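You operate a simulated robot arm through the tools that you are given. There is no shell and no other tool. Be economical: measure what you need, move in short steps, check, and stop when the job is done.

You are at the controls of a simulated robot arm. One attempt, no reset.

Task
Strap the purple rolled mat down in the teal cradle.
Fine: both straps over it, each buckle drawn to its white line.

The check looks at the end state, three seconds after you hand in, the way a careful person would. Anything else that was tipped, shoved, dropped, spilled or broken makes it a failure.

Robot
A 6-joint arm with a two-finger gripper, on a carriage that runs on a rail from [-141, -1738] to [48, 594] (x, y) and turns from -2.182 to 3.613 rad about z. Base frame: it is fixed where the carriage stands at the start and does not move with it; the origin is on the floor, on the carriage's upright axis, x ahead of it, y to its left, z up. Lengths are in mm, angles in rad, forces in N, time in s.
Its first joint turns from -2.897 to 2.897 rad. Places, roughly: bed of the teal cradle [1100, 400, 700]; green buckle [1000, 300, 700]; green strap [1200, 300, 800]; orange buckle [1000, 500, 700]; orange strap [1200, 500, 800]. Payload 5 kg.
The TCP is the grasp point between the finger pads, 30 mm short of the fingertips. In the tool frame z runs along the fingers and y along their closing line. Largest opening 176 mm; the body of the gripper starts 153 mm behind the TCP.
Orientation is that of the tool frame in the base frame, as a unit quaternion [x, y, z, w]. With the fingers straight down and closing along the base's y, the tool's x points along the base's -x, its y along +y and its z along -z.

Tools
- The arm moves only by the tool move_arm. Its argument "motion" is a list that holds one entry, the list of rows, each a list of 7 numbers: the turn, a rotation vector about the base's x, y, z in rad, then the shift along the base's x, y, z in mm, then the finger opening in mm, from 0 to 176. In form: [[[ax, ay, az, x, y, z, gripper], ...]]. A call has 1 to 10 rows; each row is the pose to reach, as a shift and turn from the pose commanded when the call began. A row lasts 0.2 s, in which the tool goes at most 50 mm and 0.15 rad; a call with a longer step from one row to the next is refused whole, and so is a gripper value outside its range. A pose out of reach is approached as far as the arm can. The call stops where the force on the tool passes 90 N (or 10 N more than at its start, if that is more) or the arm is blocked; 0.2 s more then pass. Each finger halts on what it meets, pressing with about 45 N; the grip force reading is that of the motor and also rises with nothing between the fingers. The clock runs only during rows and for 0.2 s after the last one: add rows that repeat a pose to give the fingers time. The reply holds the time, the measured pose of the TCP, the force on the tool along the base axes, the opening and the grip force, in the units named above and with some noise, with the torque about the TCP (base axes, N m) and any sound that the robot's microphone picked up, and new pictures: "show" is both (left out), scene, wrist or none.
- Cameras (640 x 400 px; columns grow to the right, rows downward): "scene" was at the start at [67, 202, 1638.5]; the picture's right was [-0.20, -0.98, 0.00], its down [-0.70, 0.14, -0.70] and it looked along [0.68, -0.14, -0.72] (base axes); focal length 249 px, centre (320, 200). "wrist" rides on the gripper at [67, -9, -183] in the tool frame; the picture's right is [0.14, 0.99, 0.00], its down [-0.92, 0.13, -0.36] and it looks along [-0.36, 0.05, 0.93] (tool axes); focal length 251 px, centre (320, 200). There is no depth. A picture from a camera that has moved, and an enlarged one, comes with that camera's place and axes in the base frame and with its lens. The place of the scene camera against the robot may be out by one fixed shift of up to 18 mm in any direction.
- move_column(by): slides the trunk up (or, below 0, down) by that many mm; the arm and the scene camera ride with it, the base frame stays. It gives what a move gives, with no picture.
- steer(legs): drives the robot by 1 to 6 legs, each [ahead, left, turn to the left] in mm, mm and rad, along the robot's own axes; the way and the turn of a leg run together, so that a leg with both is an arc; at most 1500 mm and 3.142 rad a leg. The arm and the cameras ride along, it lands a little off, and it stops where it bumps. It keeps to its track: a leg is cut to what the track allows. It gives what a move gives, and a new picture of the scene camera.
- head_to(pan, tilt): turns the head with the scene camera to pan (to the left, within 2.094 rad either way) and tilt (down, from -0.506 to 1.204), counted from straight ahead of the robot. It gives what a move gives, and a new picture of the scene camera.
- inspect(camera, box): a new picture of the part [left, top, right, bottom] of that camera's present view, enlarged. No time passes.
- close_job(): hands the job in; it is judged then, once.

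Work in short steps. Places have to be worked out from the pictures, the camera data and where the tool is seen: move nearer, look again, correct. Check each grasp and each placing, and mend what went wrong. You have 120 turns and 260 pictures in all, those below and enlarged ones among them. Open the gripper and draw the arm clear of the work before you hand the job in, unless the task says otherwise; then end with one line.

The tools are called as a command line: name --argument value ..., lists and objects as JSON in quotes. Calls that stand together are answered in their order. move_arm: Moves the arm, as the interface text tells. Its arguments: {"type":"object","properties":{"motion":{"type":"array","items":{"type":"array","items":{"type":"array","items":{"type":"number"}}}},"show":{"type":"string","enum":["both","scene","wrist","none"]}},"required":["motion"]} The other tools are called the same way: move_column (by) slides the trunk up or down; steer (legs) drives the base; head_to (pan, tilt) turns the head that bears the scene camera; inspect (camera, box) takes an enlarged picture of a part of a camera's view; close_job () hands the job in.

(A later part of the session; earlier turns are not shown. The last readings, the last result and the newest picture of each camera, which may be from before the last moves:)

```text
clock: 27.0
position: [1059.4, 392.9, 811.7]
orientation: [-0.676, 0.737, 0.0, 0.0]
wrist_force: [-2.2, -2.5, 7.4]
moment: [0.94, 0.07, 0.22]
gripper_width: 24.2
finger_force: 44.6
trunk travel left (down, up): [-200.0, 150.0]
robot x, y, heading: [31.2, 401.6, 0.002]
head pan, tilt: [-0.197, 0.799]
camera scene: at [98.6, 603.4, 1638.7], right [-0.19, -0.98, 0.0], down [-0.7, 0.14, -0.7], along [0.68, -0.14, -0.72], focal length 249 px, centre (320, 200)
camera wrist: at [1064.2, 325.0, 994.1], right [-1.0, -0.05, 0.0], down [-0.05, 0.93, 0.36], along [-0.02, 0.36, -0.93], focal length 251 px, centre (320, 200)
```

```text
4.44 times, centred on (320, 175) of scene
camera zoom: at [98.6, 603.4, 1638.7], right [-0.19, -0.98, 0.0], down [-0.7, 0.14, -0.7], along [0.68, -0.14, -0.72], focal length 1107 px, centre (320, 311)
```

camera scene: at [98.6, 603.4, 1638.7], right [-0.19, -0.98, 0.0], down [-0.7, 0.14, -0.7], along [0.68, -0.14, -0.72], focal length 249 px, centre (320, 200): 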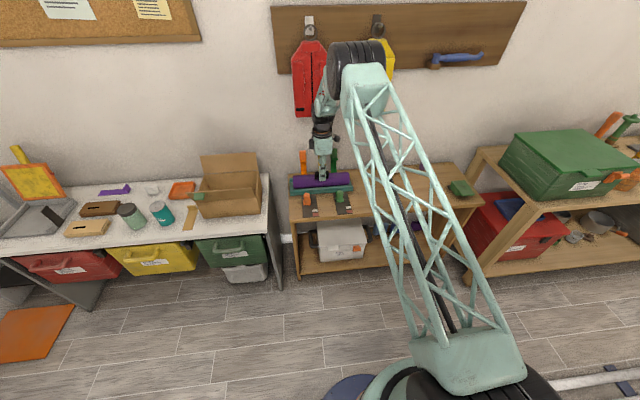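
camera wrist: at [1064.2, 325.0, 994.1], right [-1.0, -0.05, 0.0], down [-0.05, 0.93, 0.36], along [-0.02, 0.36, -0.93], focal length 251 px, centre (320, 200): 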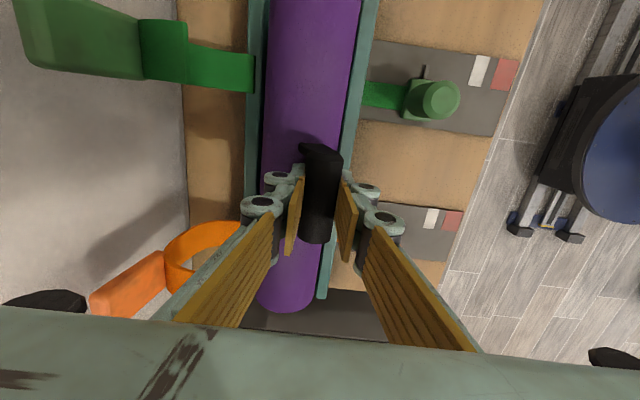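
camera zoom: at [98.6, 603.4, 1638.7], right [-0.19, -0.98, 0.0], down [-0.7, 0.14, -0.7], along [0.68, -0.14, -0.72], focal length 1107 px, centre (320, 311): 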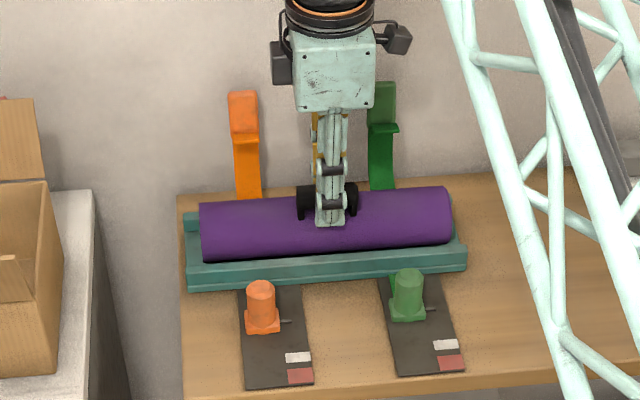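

Contact at TCP z≈812 (bed ≈711), mat centred between the lips. I'll release and look.

move_arm --motion '[[[0, 0, 0, 0, 0, 0, 28], [0, 0, 0, 0, 0, 0, 40], [0, 0, 0, 0, 0, 0, 60], [0, 0, 0, 0, 0, 25, 70], [0, 0, 0, 0, 0, 60, 70], [0, 0, 0, -10, 0, 100, 70], [0, 0, 0, -30, 0, 140, 70]]]'

inspect --camera "scene" --box '[270, 130, 370, 220]'

inspect --camera "wrist" --box '[80, 0, 540, 290]'

```text
clock: 28.6
position: [1028.7, 391.8, 950.2]
orientation: [-0.676, 0.737, 0.001, -0.001]
wrist_force: [0.6, -0.1, -0.6]
moment: [-0.03, 0.17, 0.05]
gripper_width: 70.1
finger_force: 0.1
trunk travel left (down, up): [-200.0, 150.0]
robot x, y, heading: [36.4, 398.1, 0.004]
head pan, tilt: [-0.197, 0.799]
camera scene: at [99.9, 603.6, 1638.6], right [-0.19, -0.98, 0.0], down [-0.7, 0.14, -0.7], along [0.68, -0.14, -0.72], focal length 249 px, centre (320, 200)
camera wrist: at [1032.8, 324.2, 1133.2], right [-1.0, -0.05, 0.0], down [-0.05, 0.93, 0.36], along [-0.02, 0.36, -0.93], focal length 251 px, centre (320, 200)
```

scene: 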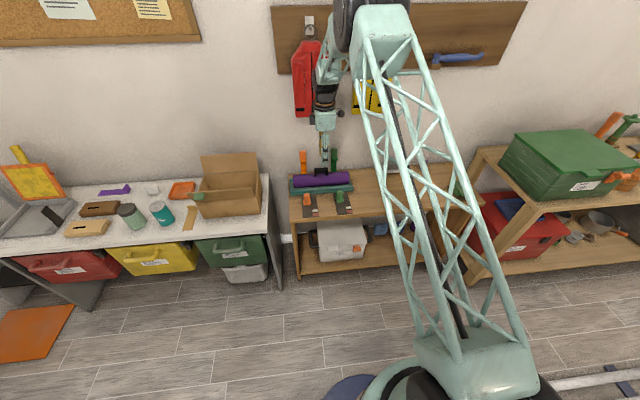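
wrist: 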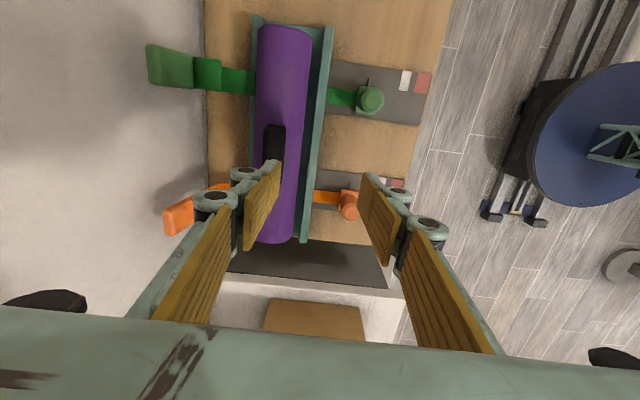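

```text
4.44 times, centred on (320, 175) of scene
camera zoom: at [99.9, 603.6, 1638.6], right [-0.19, -0.98, 0.0], down [-0.7, 0.14, -0.7], along [0.68, -0.14, -0.72], focal length 1107 px, centre (320, 311)
```

zoom: 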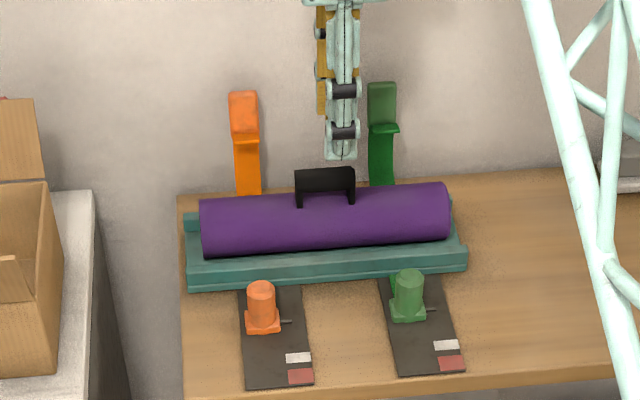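

```text
1.38 times, centred on (310, 145) of wrist
camera zoom: at [1032.8, 324.2, 1133.2], right [-1.0, -0.05, 0.0], down [-0.05, 0.93, 0.36], along [-0.02, 0.36, -0.93], focal length 347 px, centre (334, 276)
```

zoom: 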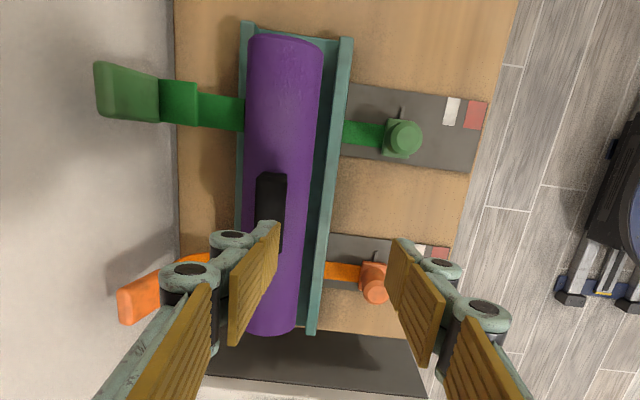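

The mat rests in the trough. Now I'll inspect the straps and buckles in detail.

inspect --camera "scene" --box '[295, 145, 345, 176]'

inspect --camera "scene" --box '[315, 180, 365, 211]'

inspect --camera "wrist" --box '[140, 30, 260, 110]'

inspect --camera "wrist" --box '[320, 50, 440, 130]'

```text
12.80 times, centred on (320, 160) of scene
camera zoom: at [99.9, 603.6, 1638.6], right [-0.19, -0.98, 0.0], down [-0.7, 0.14, -0.7], along [0.68, -0.14, -0.72], focal length 3188 px, centre (320, 706)
```

zoom: 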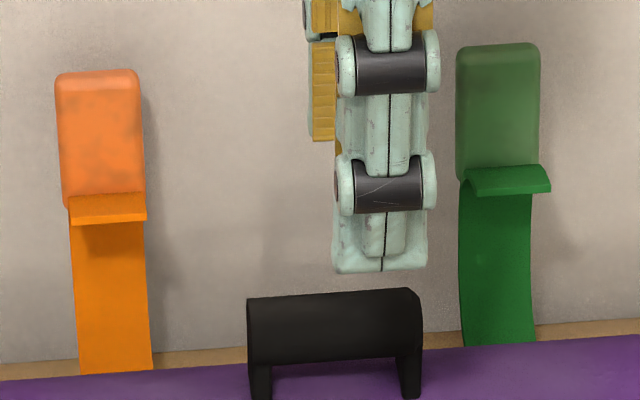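

```text
12.80 times, centred on (340, 196) of scene
camera zoom: at [99.9, 603.6, 1638.6], right [-0.19, -0.98, 0.0], down [-0.7, 0.14, -0.7], along [0.68, -0.14, -0.72], focal length 3188 px, centre (64, 258)
```

zoom: 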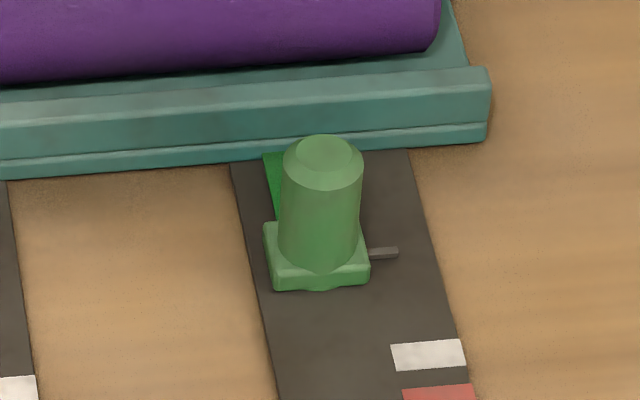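

```text
5.00 times, centred on (200, 70) of wrist
camera zoom: at [1032.8, 324.2, 1133.2], right [-1.0, -0.05, 0.0], down [-0.05, 0.93, 0.36], along [-0.02, 0.36, -0.93], focal length 1257 px, centre (920, 850)
```

zoom: 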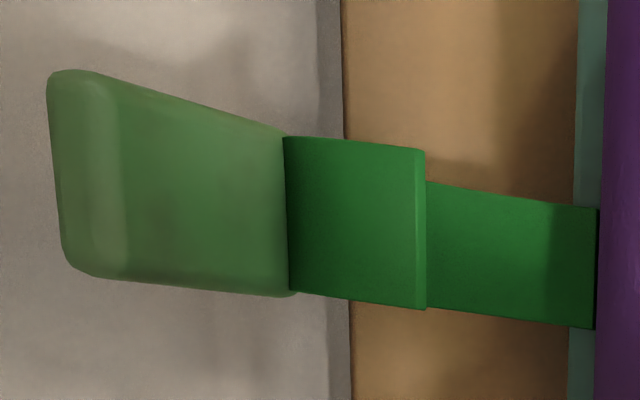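

```text
5.00 times, centred on (380, 90) of wrist
camera zoom: at [1032.8, 324.2, 1133.2], right [-1.0, -0.05, 0.0], down [-0.05, 0.93, 0.36], along [-0.02, 0.36, -0.93], focal length 1257 px, centre (20, 750)
```

zoom: 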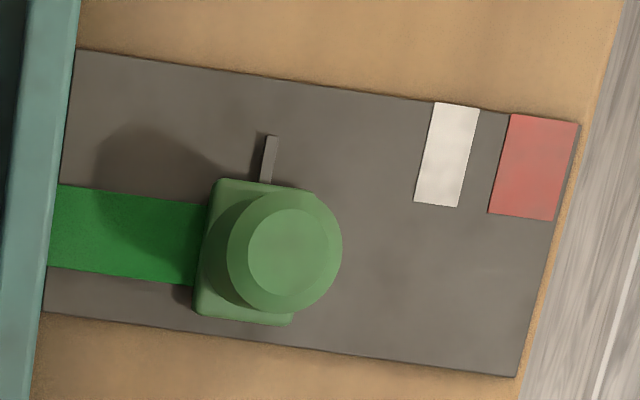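

The mechanism: each strap hinges at the rear lip with a grab tab (green tab ≈ (1193, 297, 838), orange ≈ (1208, 471, 838)); each buckle has a pointer to match to the white line. I'll back off and turn the tool so the fingers close along y.

move_arm --motion '[[[0, 0, -0.15, -10, 0, 10, 70], [0, 0, -0.3, -20, -5, 20, 70], [0, 0, -0.45, -35, -10, 30, 70], [0, 0, -0.6, -50, -20, 40, 70], [0, 0, -0.75, -65, -30, 50, 70], [0, 0, -0.9, -80, -40, 50, 70], [0, 0, -1.05, -95, -50, 50, 70], [0, 0, -1.2, -105, -60, 50, 70], [0, 0, -1.35, -115, -70, 50, 70], [0, 0, -1.5, -120, -80, 50, 70]]]' --show "wrist"

```text
clock: 30.8
position: [909.2, 312.8, 1002.4]
orientation: [0.009, 1.0, 0.0, 0.0]
wrist_force: [-0.2, -0.2, 0.1]
moment: [0.01, -0.03, -0.01]
gripper_width: 70.0
finger_force: 0.1
trunk travel left (down, up): [-200.0, 150.0]
robot x, y, heading: [31.2, 401.8, 0.002]
head pan, tilt: [-0.197, 0.799]
camera wrist: at [842.8, 303.7, 1183.7], right [-0.12, 0.99, 0.0], down [0.93, 0.11, 0.36], along [0.36, 0.04, -0.93], focal length 251 px, centre (320, 200)
```

wrist: 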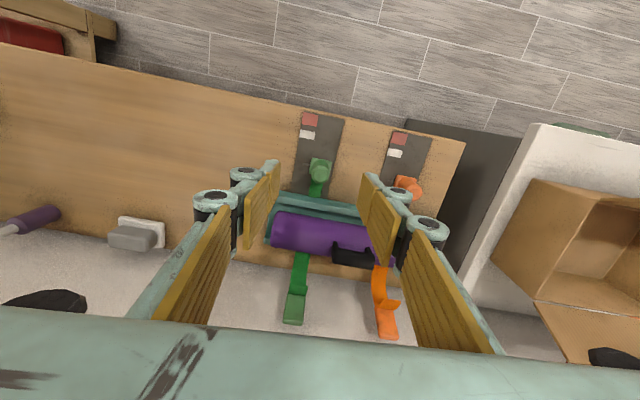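

Now pitch the tool forward ~43° and approach a pre-grasp point 90 mm short of the green tab.

move_arm --motion '[[[-0.008, -0.147, -0.013, 10, 0, 0, 70], [-0.016, -0.294, -0.026, 25, -1, 0, 70], [-0.023, -0.44, -0.04, 45, -2, -10, 70], [-0.031, -0.59, -0.053, 70, -4, -20, 70], [-0.039, -0.735, -0.067, 100, -6, -35, 70], [-0.039, -0.749, -0.067, 135, -8, -55, 70], [-0.039, -0.749, -0.067, 170, -10, -75, 70], [-0.039, -0.749, -0.067, 200, -11, -90, 70], [-0.039, -0.749, -0.067, 223, -11, -98, 70]]]'

inspect --camera "wrist" --box '[200, 80, 440, 320]'

inspect --camera "scene" --box '[290, 120, 380, 200]'

```text
clock: 32.8
position: [1133.5, 302.6, 902.2]
orientation: [0.04, 0.93, -0.016, 0.366]
wrist_force: [-0.4, 0.2, 0.1]
moment: [0.04, -0.07, -0.03]
gripper_width: 70.4
finger_force: 0.0
trunk travel left (down, up): [-200.0, 150.0]
robot x, y, heading: [32.4, 397.5, 0.006]
head pan, tilt: [-0.197, 0.799]
camera scene: at [98.7, 603.7, 1638.5], right [-0.19, -0.98, 0.0], down [-0.7, 0.14, -0.7], along [0.68, -0.14, -0.72], focal length 249 px, centre (320, 200)
camera wrist: at [959.1, 307.1, 990.5], right [-0.01, 1.0, -0.09], down [0.44, 0.09, 0.89], along [0.9, -0.03, -0.44], focal length 251 px, centre (320, 200)
```

scene: 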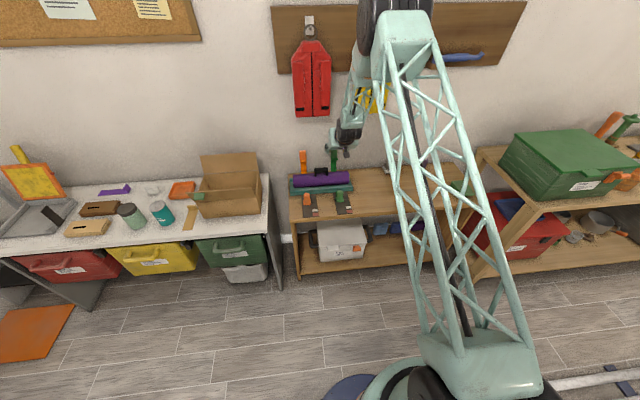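
wrist: 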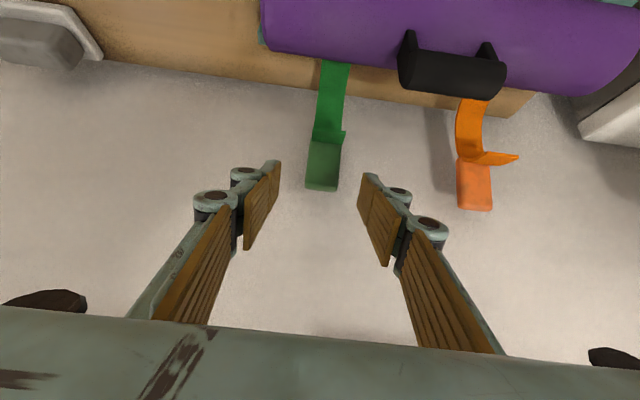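

```text
1.67 times, centred on (320, 200) of wrist
camera zoom: at [959.1, 307.1, 990.5], right [-0.01, 1.0, -0.09], down [0.44, 0.09, 0.89], along [0.9, -0.03, -0.44], focal length 419 px, centre (320, 200)
```

zoom: 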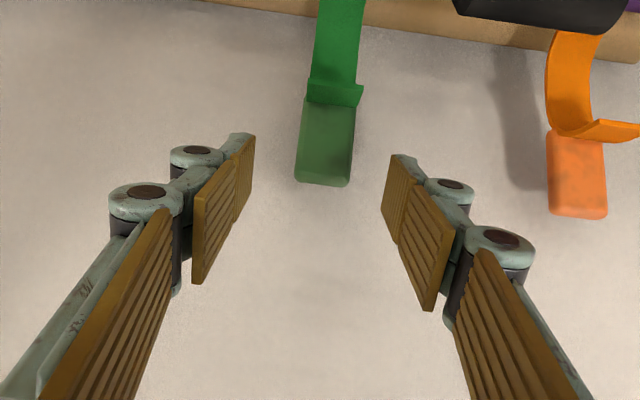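

```text
5.00 times, centred on (335, 160) of scene
camera zoom: at [98.7, 603.7, 1638.5], right [-0.19, -0.98, 0.0], down [-0.7, 0.14, -0.7], along [0.68, -0.14, -0.72], focal length 1245 px, centre (245, 400)
```

zoom: 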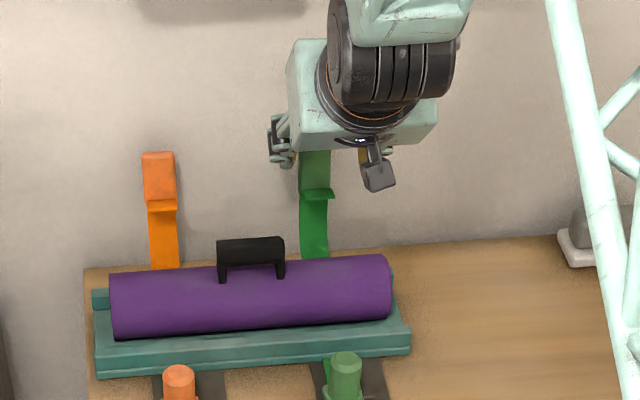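

Everything lines up with the green tab dead ahead. I'll advance ~80 mm along the tool and close on it.

move_arm --motion '[[[0, 0, 0, 15, -2, -17, 70], [0, 0, 0, 30, -3, -34, 70], [0, 0, 0, 43, -4, -49, 70], [0, 0, 0, 53, -5, -59, 70], [0, 0, 0, 53, -5, -59, 70]]]' --show "wrist"

inspect --camera "scene" --box '[290, 120, 380, 200]'

```text
clock: 34.0
position: [1186.9, 298.1, 842.8]
orientation: [0.04, 0.93, -0.015, 0.366]
wrist_force: [0.3, -0.2, 0.0]
moment: [-0.03, -0.03, -0.02]
gripper_width: 69.9
finger_force: 0.0
trunk travel left (down, up): [-200.0, 150.0]
robot x, y, heading: [31.0, 402.2, 0.005]
head pan, tilt: [-0.197, 0.799]
camera wrist: at [1013.5, 302.8, 930.7], right [-0.01, 1.0, -0.09], down [0.44, 0.09, 0.89], along [0.9, -0.03, -0.44], focal length 251 px, centre (320, 200)
```

wrist: 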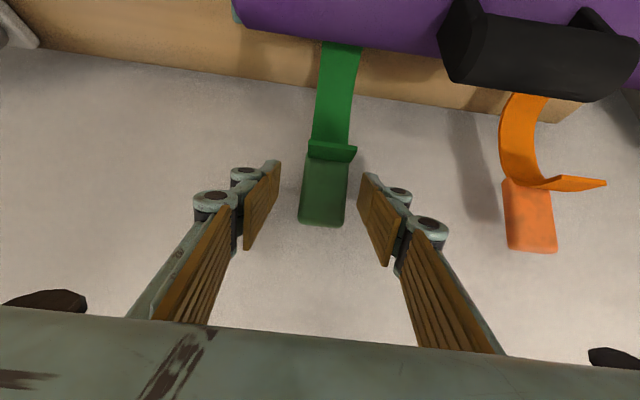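

```text
5.00 times, centred on (335, 160) of scene
camera zoom: at [99.4, 603.6, 1638.5], right [-0.19, -0.98, 0.0], down [-0.7, 0.14, -0.7], along [0.68, -0.14, -0.72], focal length 1245 px, centre (245, 400)
```

zoom: 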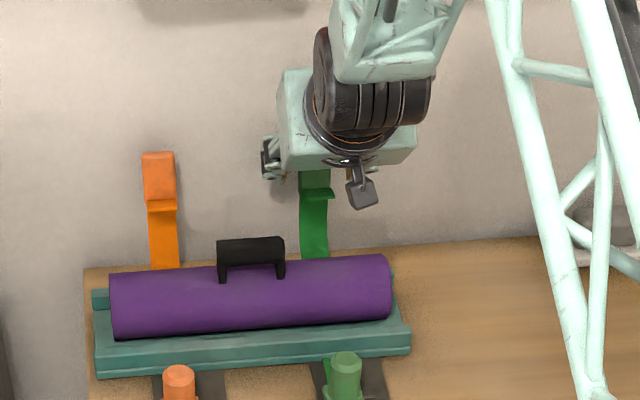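

The tab sits between the pads. Closing on it.

move_arm --motion '[[[0, 0, 0, 2, 0, -4, 50], [0, 0, 0, 2, 0, -4, 30], [0, 0, 0, 2, 0, -4, 15], [0, 0, 0, 2, 0, -4, 0], [0, 0, 0, 2, 0, -4, 0]]]' --show "wrist"

```text
clock: 35.2
position: [1189.4, 300.8, 838.7]
orientation: [0.039, 0.93, -0.017, 0.366]
wrist_force: [0.0, 19.4, -4.2]
moment: [0.24, -0.11, 0.08]
gripper_width: 34.1
finger_force: 44.8
trunk travel left (down, up): [-200.0, 150.0]
robot x, y, heading: [32.6, 404.2, 0.005]
head pan, tilt: [-0.197, 0.799]
camera wrist: at [1015.3, 305.1, 926.6], right [-0.02, 1.0, -0.09], down [0.44, 0.09, 0.89], along [0.9, -0.03, -0.44], focal length 251 px, centre (320, 200)
```

wrist: 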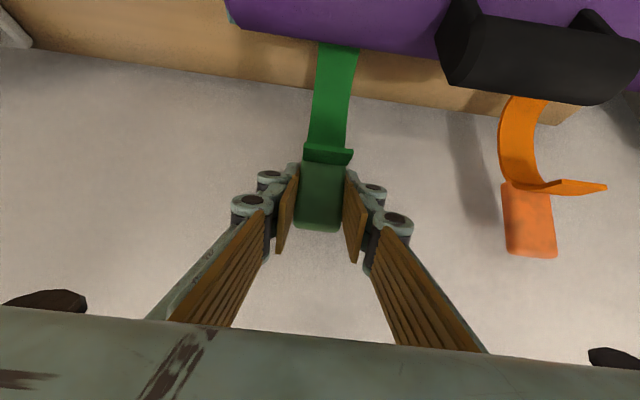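

The tab is gripped (34 mm). I'll pull it along the expected hinge arc a little, watching the force.

move_arm --motion '[[[0, 0, 0, 0, 3, 0, 0], [0, 0, 0, -5, 3, 2, 0], [0, 0, 0, -10, 4, 5, 0], [0, 0, 0, -15, 4, 7, 0], [0, 0, 0, -20, 5, 9, 0]]]' --show "wrist"

inspect --camera "scene" --box '[290, 120, 380, 200]'

```text
clock: 36.4
position: [1169.5, 302.3, 849.8]
orientation: [0.041, 0.929, -0.016, 0.367]
wrist_force: [13.1, 8.1, -0.1]
moment: [0.01, -1.28, 0.01]
gripper_width: 34.4
finger_force: 45.2
trunk travel left (down, up): [-200.0, 150.0]
robot x, y, heading: [31.6, 404.5, -0.001]
head pan, tilt: [-0.197, 0.799]
camera wrist: at [995.3, 307.1, 937.1], right [-0.01, 1.0, -0.09], down [0.44, 0.09, 0.9], along [0.9, -0.03, -0.44], focal length 251 px, centre (320, 200)
```

wrist: 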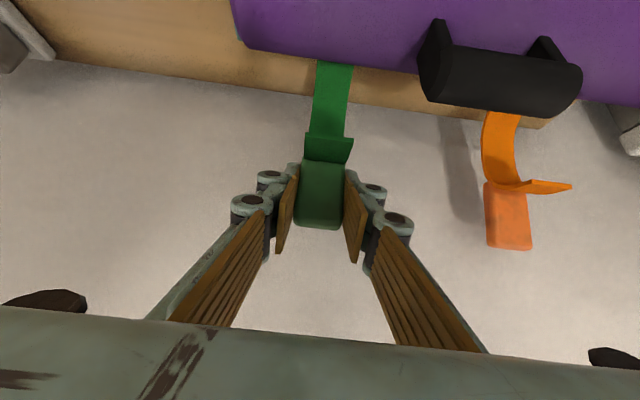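

```text
5.00 times, centred on (335, 160) of scene
camera zoom: at [99.8, 604.0, 1638.5], right [-0.19, -0.98, 0.0], down [-0.7, 0.14, -0.7], along [0.68, -0.14, -0.72], focal length 1245 px, centre (245, 400)
```

zoom: 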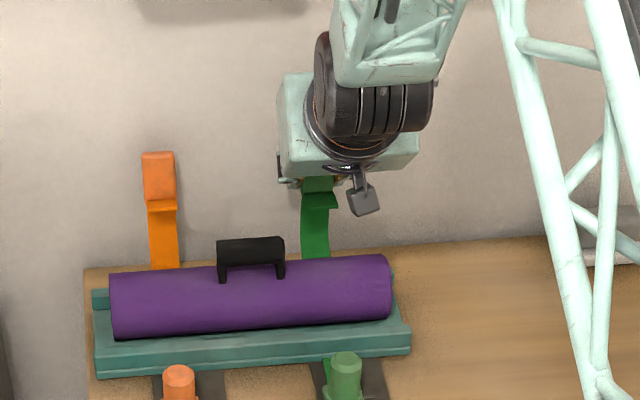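

The strap turns freely on its hinge. I'll continue the arc past vertical, pitching the tool along partly.

move_arm --motion '[[[-0.005, -0.06, 0, -10, 1, 3, 0], [-0.01, -0.12, 0, -21, 2, 5, 0], [-0.015, -0.18, 0, -32, 3, 6, 0], [-0.02, -0.24, 0, -42, 4, 7, 0], [-0.025, -0.3, 0, -53, 5, 6, 0], [-0.03, -0.36, 0, -64, 6, 5, 0], [-0.035, -0.42, 0, -75, 7, 2, 0], [-0.04, -0.48, 0, -85, 7, -1, 0]]]' --show "wrist"

inspect --camera "scene" --box '[290, 120, 380, 200]'

```text
clock: 38.2
position: [1081.3, 309.4, 846.1]
orientation: [0.036, 0.816, -0.024, 0.577]
wrist_force: [1.5, -2.8, 22.4]
moment: [-0.02, -1.03, 0.12]
gripper_width: 34.1
finger_force: 44.5
trunk travel left (down, up): [-200.0, 150.0]
robot x, y, heading: [33.7, 402.3, -0.0]
head pan, tilt: [-0.197, 0.799]
camera wrist: at [887.2, 315.9, 844.5], right [0.04, 0.99, -0.13], down [-0.02, 0.13, 0.99], along [1.0, -0.04, 0.03], focal length 251 px, centre (320, 200)
```

wrist: 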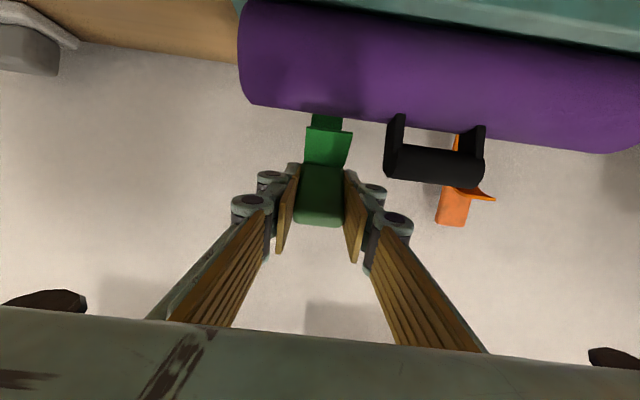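

```text
5.00 times, centred on (335, 160) of scene
camera zoom: at [97.8, 603.7, 1638.5], right [-0.19, -0.98, 0.0], down [-0.7, 0.14, -0.7], along [0.68, -0.14, -0.72], focal length 1245 px, centre (245, 400)
```

zoom: 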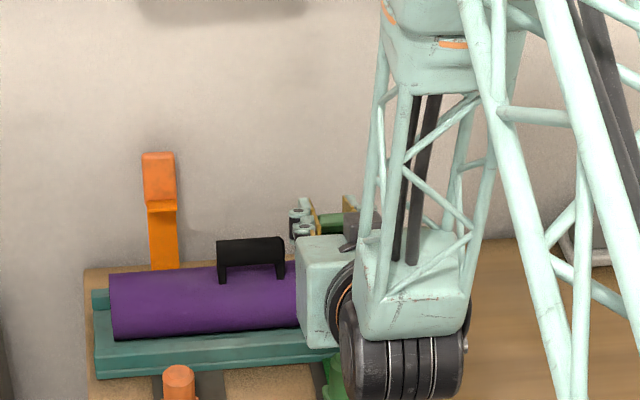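

The strap is past vertical and following. I'll continue down the arc toward the front while bringing the tool back upright (the tab slips round in the pads).

move_arm --motion '[[[0.01, 0.12, 0, -11, 1, 3, 0], [0.02, 0.24, 0, -21, 2, 0, 0], [0.03, 0.36, 0, -30, 3, -6, 0], [0.04, 0.48, 0, -39, 3, -14, 0], [0.05, 0.6, 0, -47, 4, -23, 0], [0.06, 0.72, 0, -54, 5, -32, 0], [0.07, 0.84, 0, -61, 5, -41, 0]]]' --show "wrist"

inspect --camera "scene" --box '[290, 120, 380, 200]'

```text
clock: 39.8
position: [1023.6, 313.8, 806.6]
orientation: [0.043, 0.98, -0.009, 0.194]
wrist_force: [39.4, -20.5, -10.3]
moment: [-0.52, -1.97, 0.17]
gripper_width: 35.7
finger_force: 45.2
trunk travel left (down, up): [-200.0, 150.0]
robot x, y, heading: [34.1, 403.3, -0.001]
head pan, tilt: [-0.197, 0.799]
camera wrist: at [893.5, 315.4, 949.3], right [-0.04, 1.0, -0.05], down [0.72, 0.07, 0.69], along [0.69, -0.01, -0.73], focal length 251 px, centre (320, 200)
```

wrist: 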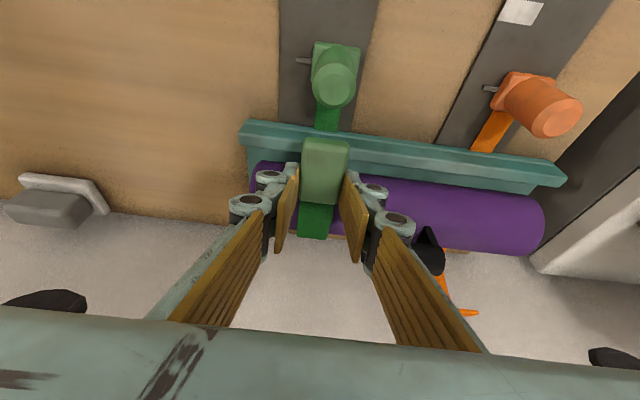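

```text
5.00 times, centred on (335, 160) of scene
camera zoom: at [101.7, 602.6, 1638.4], right [-0.2, -0.98, 0.0], down [-0.7, 0.14, -0.7], along [0.68, -0.14, -0.72], focal length 1245 px, centre (245, 400)
```

zoom: 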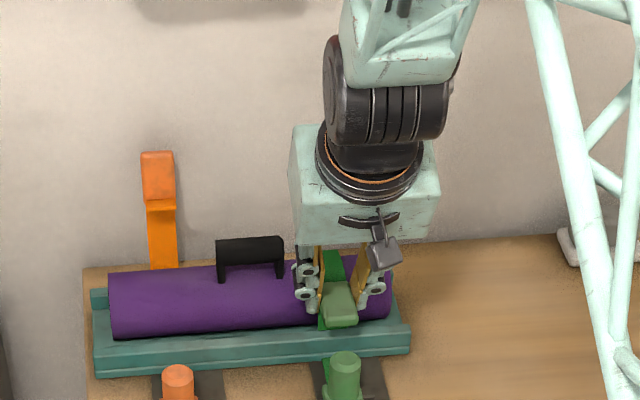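

The strap is over the mat, with some radial pull. I'll ease the tool back, lower a bit more, then open to see where the strap rests.

move_arm --motion '[[[0, 0, 0, 6, -3, -5, 0], [0, 0.05, 0, 5, -3, -14, 0], [0, 0.1, 0, 3, -3, -22, 0], [0, 0.1, 0, 3, -3, -22, 40], [0, 0.1, 0, 3, -3, -22, 60], [0, 0.1, 0, 3, -3, 0, 60], [0, 0.1, 0, 0, -3, 40, 60], [0, 0.1, 0, -20, -3, 80, 60]]]'

inspect --camera "scene" --box '[290, 120, 380, 200]'

inspect --camera "wrist" --box '[240, 40, 440, 240]'

```text
clock: 41.6
position: [1000.7, 310.7, 885.2]
orientation: [0.042, 0.989, -0.011, 0.143]
wrist_force: [0.6, -1.0, -1.2]
moment: [-0.03, 0.07, -0.02]
gripper_width: 60.0
finger_force: 0.1
trunk travel left (down, up): [-200.0, 150.0]
robot x, y, heading: [28.9, 402.2, 0.007]
head pan, tilt: [-0.197, 0.799]
camera scene: at [99.6, 603.7, 1638.6], right [-0.19, -0.98, 0.0], down [-0.7, 0.14, -0.7], along [0.68, -0.14, -0.72], focal length 249 px, centre (320, 200)
camera wrist: at [885.2, 311.6, 1042.4], right [-0.05, 1.0, -0.05], down [0.79, 0.07, 0.61], along [0.61, -0.01, -0.79], focal length 251 px, centre (320, 200)
```

scene: 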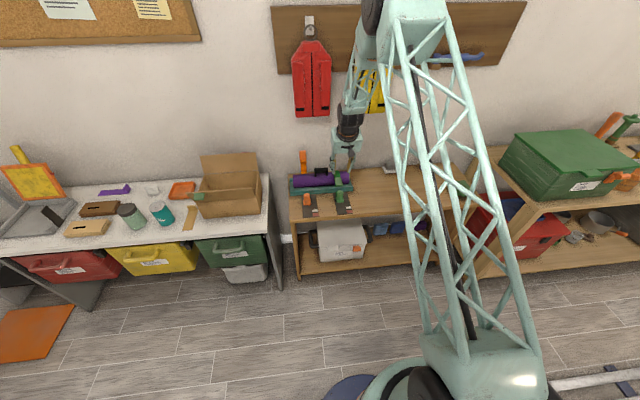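
wrist: 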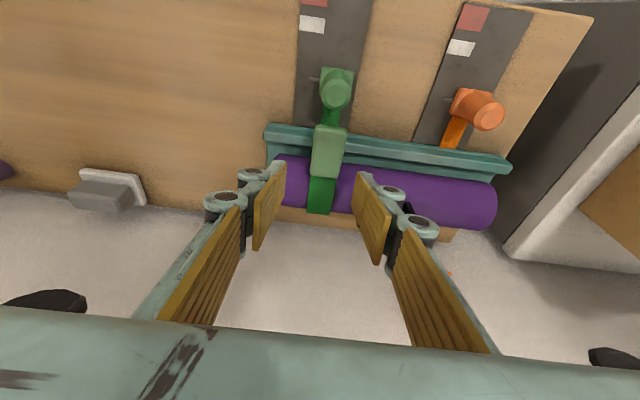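

```text
5.00 times, centred on (335, 160) of scene
camera zoom: at [99.6, 603.7, 1638.6], right [-0.19, -0.98, 0.0], down [-0.7, 0.14, -0.7], along [0.68, -0.14, -0.72], focal length 1245 px, centre (245, 400)
```

zoom: 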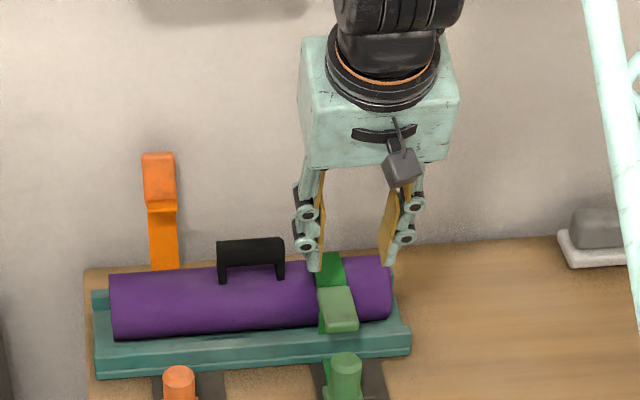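

```text
2.00 times, centred on (340, 140) of wrist
camera zoom: at [885.2, 311.6, 1042.4], right [-0.05, 1.0, -0.05], down [0.79, 0.07, 0.61], along [0.61, -0.01, -0.79], focal length 503 px, centre (280, 320)
```

zoom: 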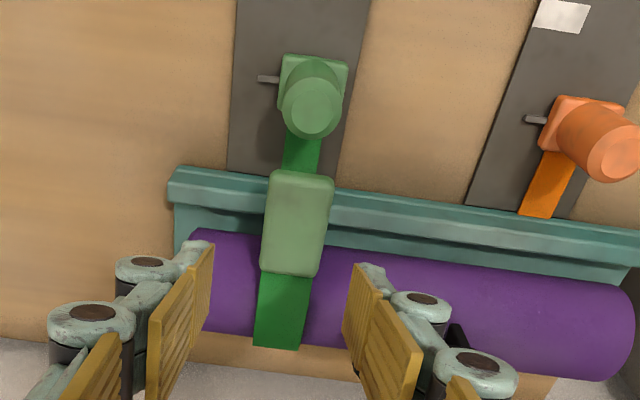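

The strap lies over the mat with its tab near the front lip (x≈1020, y≈315). I'll close the fingers, make the tool vertical, and press the tab down to seat it.

move_arm --motion '[[[0.01, 0.1, 0, 3, 1, 0, 30], [0.02, 0.2, 0, 6, 2, -10, 10], [0.025, 0.28, 0, 10, 4, -25, 0], [0.025, 0.28, 0, 12, 5, -45, 0], [0.025, 0.28, 0, 12, 5, -60, 0], [0.025, 0.28, 0, 12, 5, -70, 0], [0.025, 0.28, 0, 12, 5, -78, 0], [0.025, 0.28, 0, 12, 5, -84, 0]]]'

inspect --camera "scene" --box '[300, 140, 380, 210]'

```text
clock: 43.4
position: [1012.6, 317.5, 811.4]
orientation: [0.042, 0.999, -0.004, 0.006]
wrist_force: [-31.1, 4.6, 81.6]
moment: [0.11, -0.04, 0.02]
gripper_width: 5.5
finger_force: 45.0
trunk travel left (down, up): [-200.0, 150.0]
robot x, y, heading: [32.1, 398.5, -0.002]
head pan, tilt: [-0.197, 0.799]
camera scene: at [92.9, 604.4, 1639.5], right [-0.19, -0.98, 0.0], down [-0.7, 0.14, -0.7], along [0.69, -0.14, -0.71], focal length 249 px, centre (320, 200)
camera wrist: at [943.2, 314.4, 993.3], right [-0.06, 1.0, -0.01], down [0.93, 0.06, 0.37], along [0.37, 0.01, -0.93], focal length 251 px, centre (320, 200)
```

scene: 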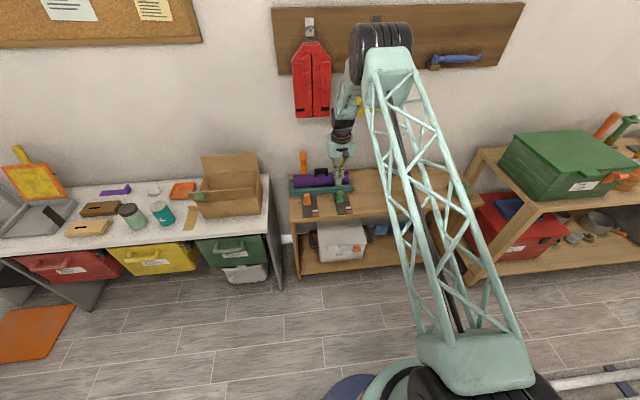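
wrist: 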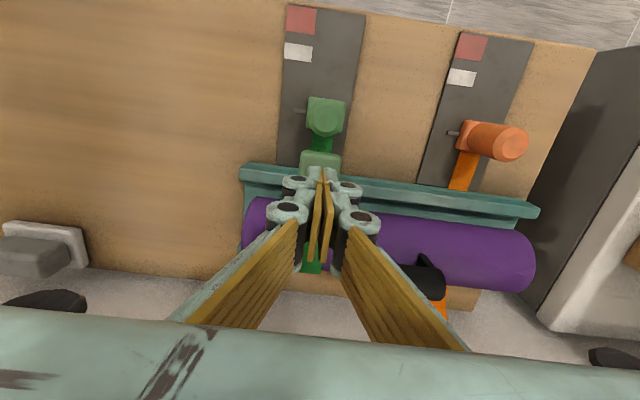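

```text
5.71 times, centred on (340, 175) of scene
camera zoom: at [92.9, 604.4, 1639.5], right [-0.19, -0.98, 0.0], down [-0.7, 0.14, -0.7], along [0.69, -0.14, -0.71], focal length 1423 px, centre (206, 343)
```

zoom: 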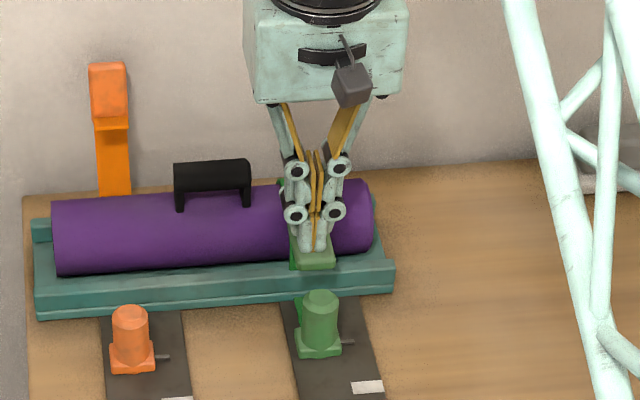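

Pressed with ~80 N without more travel, so it seems seated. I'll rise and look closely at the tab.

move_arm --motion '[[[0, 0, 0, 0, 0, 10, 0], [0, 0, 0, 0, 0, 40, 0], [0, 0, 0, -30, 0, 70, 20], [0, 0, 0, -70, -10, 90, 40], [0, 0, 0, -110, -20, 100, 60], [0, 0, 0, -150, -30, 100, 60]]]'

inspect --camera "wrist" --box '[250, 110, 430, 300]'

inspect --camera "scene" --box '[315, 160, 365, 200]'

```text
clock: 44.8
position: [863.2, 286.5, 902.0]
orientation: [0.041, 0.999, -0.004, 0.005]
wrist_force: [0.6, -0.3, 0.0]
moment: [-0.04, 0.1, -0.01]
gripper_width: 59.8
finger_force: 0.1
trunk travel left (down, up): [-200.0, 150.0]
robot x, y, heading: [30.7, 403.4, 0.006]
head pan, tilt: [-0.197, 0.799]
camera scene: at [99.6, 603.8, 1638.4], right [-0.19, -0.98, 0.0], down [-0.7, 0.14, -0.7], along [0.68, -0.14, -0.72], focal length 249 px, centre (320, 200)
camera wrist: at [796.2, 283.3, 1083.9], right [-0.06, 1.0, -0.01], down [0.93, 0.06, 0.37], along [0.37, 0.01, -0.93], focal length 251 px, centre (320, 200)
```

scene: 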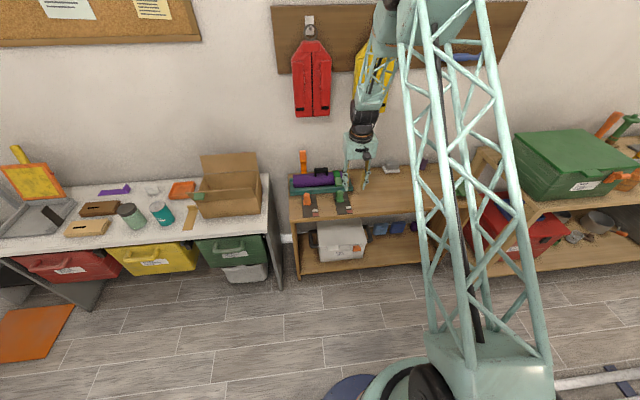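
wrist: 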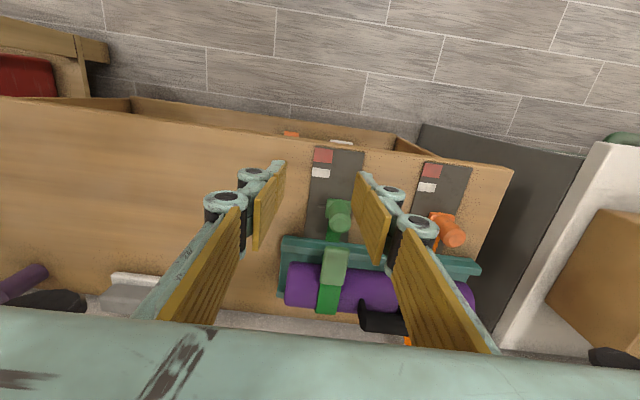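

```text
2.11 times, centred on (340, 205) of wrist
camera zoom: at [796.2, 283.3, 1083.9], right [-0.06, 1.0, -0.01], down [0.93, 0.06, 0.37], along [0.37, 0.01, -0.93], focal length 529 px, centre (278, 190)
```

zoom: 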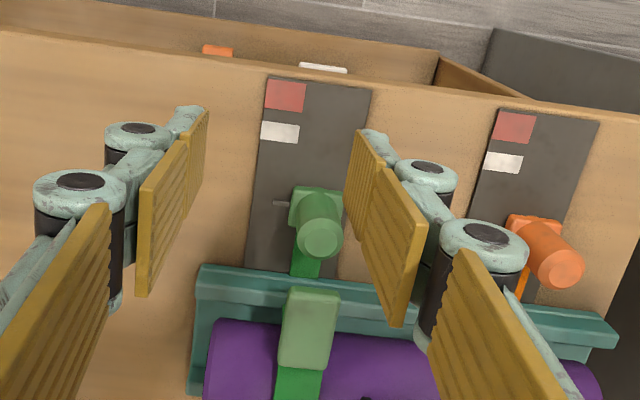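

```text
10.00 times, centred on (340, 180) of scene
camera zoom: at [99.6, 603.8, 1638.4], right [-0.19, -0.98, 0.0], down [-0.7, 0.14, -0.7], along [0.68, -0.14, -0.72], focal length 2491 px, centre (120, 400)
```

zoom: 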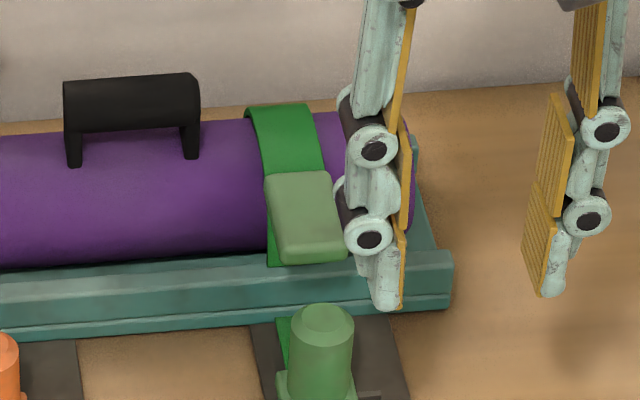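

The strap is over the mat. Next the green buckle: knob at about (956, 319), top z≈767; the pointer at x≈957 must go to the white line at x≈902. I'll descend around the knob.

move_arm --motion '[[[0, 0, 0, 25, 10, -15, 65], [0, 0, 0, 50, 20, -30, 70], [0, 0, 0, 75, 28, -45, 70], [0, 0, 0, 93, 32, -62, 70], [0, 0, 0, 93, 32, -90, 70], [0, 0, 0, 93, 32, -110, 70]]]'

inspect --camera "wrist" --box '[230, 100, 410, 260]'

inspect --camera "scene" --box '[310, 150, 380, 215]'

```text
clock: 46.2
position: [960.0, 319.1, 791.4]
orientation: [0.041, 0.999, -0.004, 0.003]
wrist_force: [0.8, -0.1, -0.5]
moment: [0.01, 0.0, -0.01]
gripper_width: 70.2
finger_force: 0.1
trunk travel left (down, up): [-200.0, 150.0]
robot x, y, heading: [34.2, 402.0, -0.004]
head pan, tilt: [-0.197, 0.799]
camera scene: at [99.4, 603.6, 1638.4], right [-0.19, -0.98, 0.0], down [-0.7, 0.14, -0.7], along [0.68, -0.14, -0.72], focal length 249 px, centre (320, 200)
camera wrist: at [891.0, 316.2, 974.9], right [-0.06, 1.0, -0.01], down [0.93, 0.05, 0.37], along [0.37, 0.01, -0.93], focal length 251 px, centre (320, 200)
```

scene: 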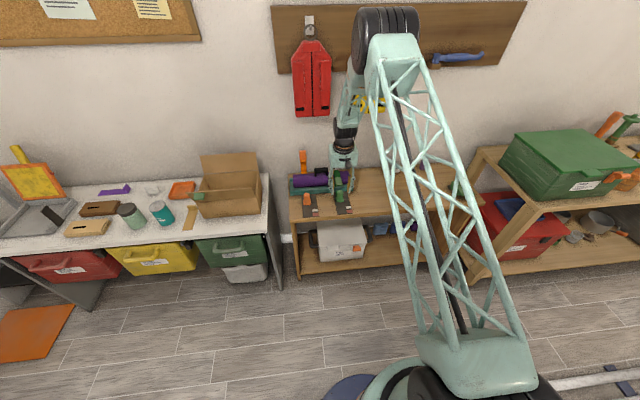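
wrist: 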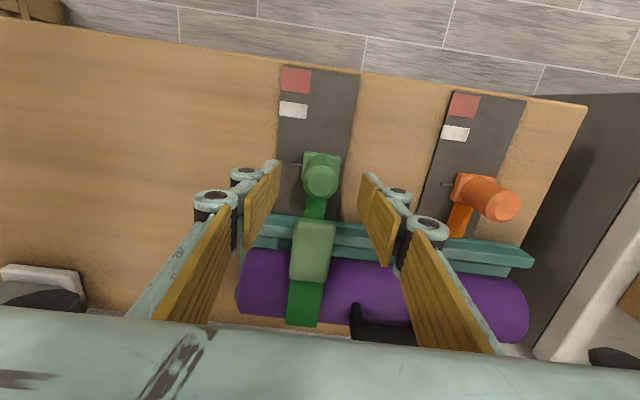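

```text
2.50 times, centred on (320, 180) of wrist
camera zoom: at [891.0, 316.2, 974.9], right [-0.06, 1.0, -0.01], down [0.93, 0.05, 0.37], along [0.37, 0.01, -0.93], focal length 629 px, centre (320, 250)
```

zoom: 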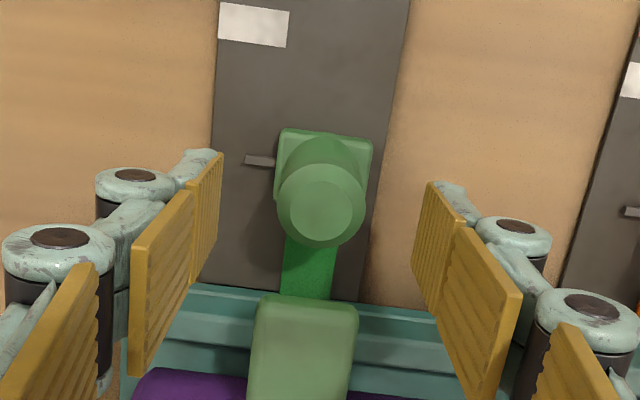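

```text
6.15 times, centred on (345, 182) of scene
camera zoom: at [99.4, 603.6, 1638.4], right [-0.19, -0.98, 0.0], down [-0.7, 0.14, -0.7], along [0.68, -0.14, -0.72], focal length 1533 px, centre (166, 308)
```

zoom: 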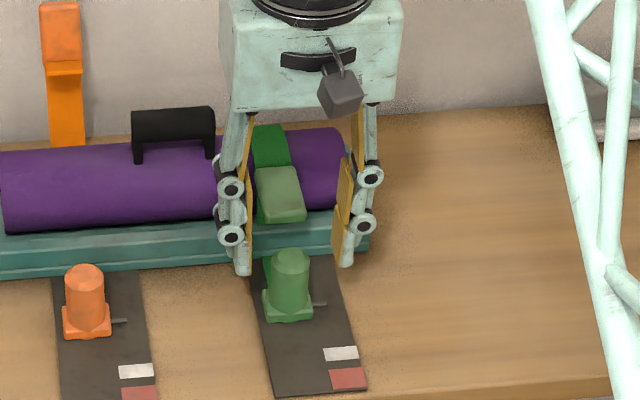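

Knob is vertical at (957, 318) and the draw distance is ≈55 mm. Lower to z≈750 and grip the knob.

move_arm --motion '[[[0, 0, 0, -2, -1, -15, 70], [0, 0, 0, -2, -1, -30, 70], [0, 0, 0, -2, -1, -41, 70], [0, 0, 0, -2, -1, -41, 45], [0, 0, 0, -2, -1, -41, 25], [0, 0, 0, -2, -1, -41, 5], [0, 0, 0, -2, -1, -41, 0], [0, 0, 0, -2, -1, -41, 0]]]' --show "wrist"

```text
clock: 48.0
position: [956.5, 318.6, 751.8]
orientation: [0.041, 0.999, -0.004, 0.004]
wrist_force: [1.1, 12.1, 2.8]
moment: [0.39, -0.05, 0.05]
gripper_width: 30.4
finger_force: 45.0
trunk travel left (down, up): [-200.0, 150.0]
robot x, y, heading: [34.0, 402.4, 0.003]
head pan, tilt: [-0.197, 0.799]
camera wrist: at [887.7, 316.7, 933.4], right [-0.06, 1.0, -0.01], down [0.93, 0.06, 0.37], along [0.37, 0.01, -0.93], focal length 251 px, centre (320, 200)
```

wrist: 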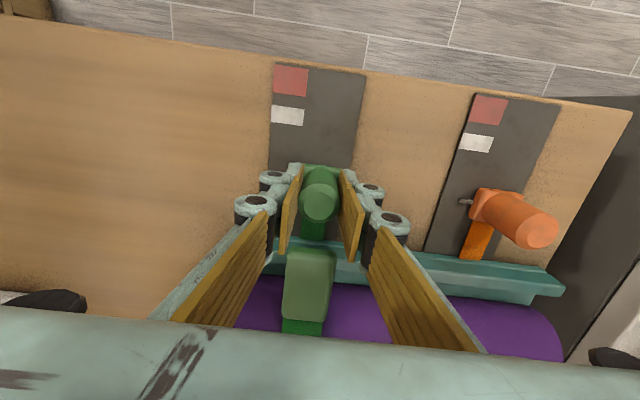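

The knob is gripped (30 mm). I'll draw it 30 mm toward the robot, along the plate direction, watching the force.

move_arm --motion '[[[0, 0, 0, -5, 1, 0, 0], [0, 0, 0, -10, 2, 0, 0], [0, 0, 0, -15, 2, 0, 0], [0, 0, 0, -20, 3, 0, 0], [0, 0, 0, -25, 3, 0, 0], [0, 0, 0, -30, 4, 0, 0]]]'

inspect --camera "scene" --box '[310, 150, 380, 215]'

inspect --camera "wrist" --box '[230, 60, 410, 240]'

```text
clock: 49.4
position: [924.6, 322.6, 751.9]
orientation: [0.041, 0.999, -0.005, 0.003]
wrist_force: [1.7, 12.6, -8.3]
moment: [0.39, 0.03, 0.04]
gripper_width: 30.9
finger_force: 45.5
trunk travel left (down, up): [-200.0, 150.0]
robot x, y, heading: [34.4, 404.0, -0.001]
head pan, tilt: [-0.197, 0.799]
camera scene: at [99.8, 604.1, 1638.3], right [-0.19, -0.98, 0.0], down [-0.7, 0.14, -0.7], along [0.68, -0.14, -0.72], focal length 249 px, centre (320, 200)
camera wrist: at [857.3, 319.3, 933.6], right [-0.06, 1.0, -0.01], down [0.93, 0.06, 0.37], along [0.37, 0.01, -0.93], focal length 251 px, centre (320, 200)
```

scene: 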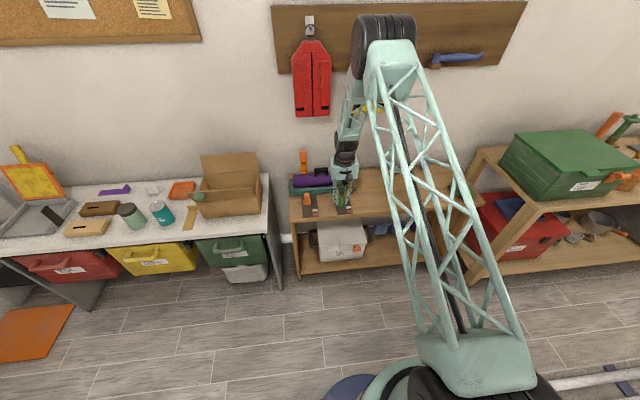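
wrist: 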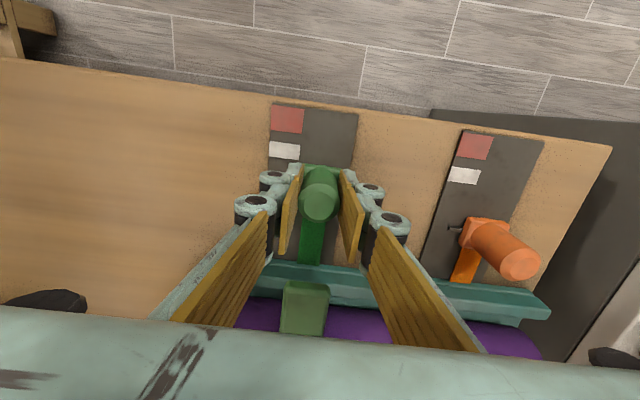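

```text
6.15 times, centred on (345, 182) of scene
camera zoom: at [99.8, 604.1, 1638.3], right [-0.19, -0.98, 0.0], down [-0.7, 0.14, -0.7], along [0.68, -0.14, -0.72], focal length 1533 px, centre (166, 308)
```

zoom: 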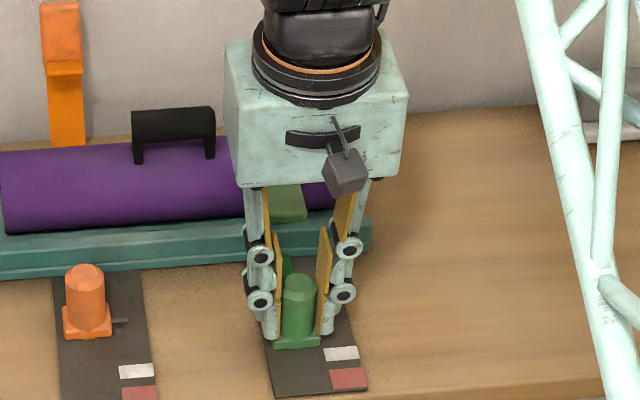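

```text
2.22 times, centred on (320, 150) of wrist
camera zoom: at [857.3, 319.3, 933.6], right [-0.06, 1.0, -0.01], down [0.93, 0.06, 0.37], along [0.37, 0.01, -0.93], focal length 559 px, centre (320, 311)
```

zoom: 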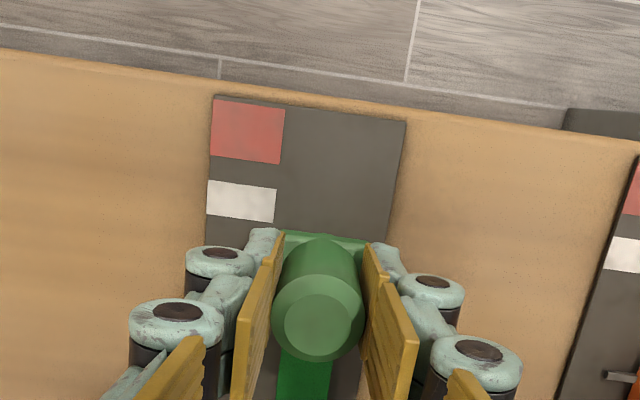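

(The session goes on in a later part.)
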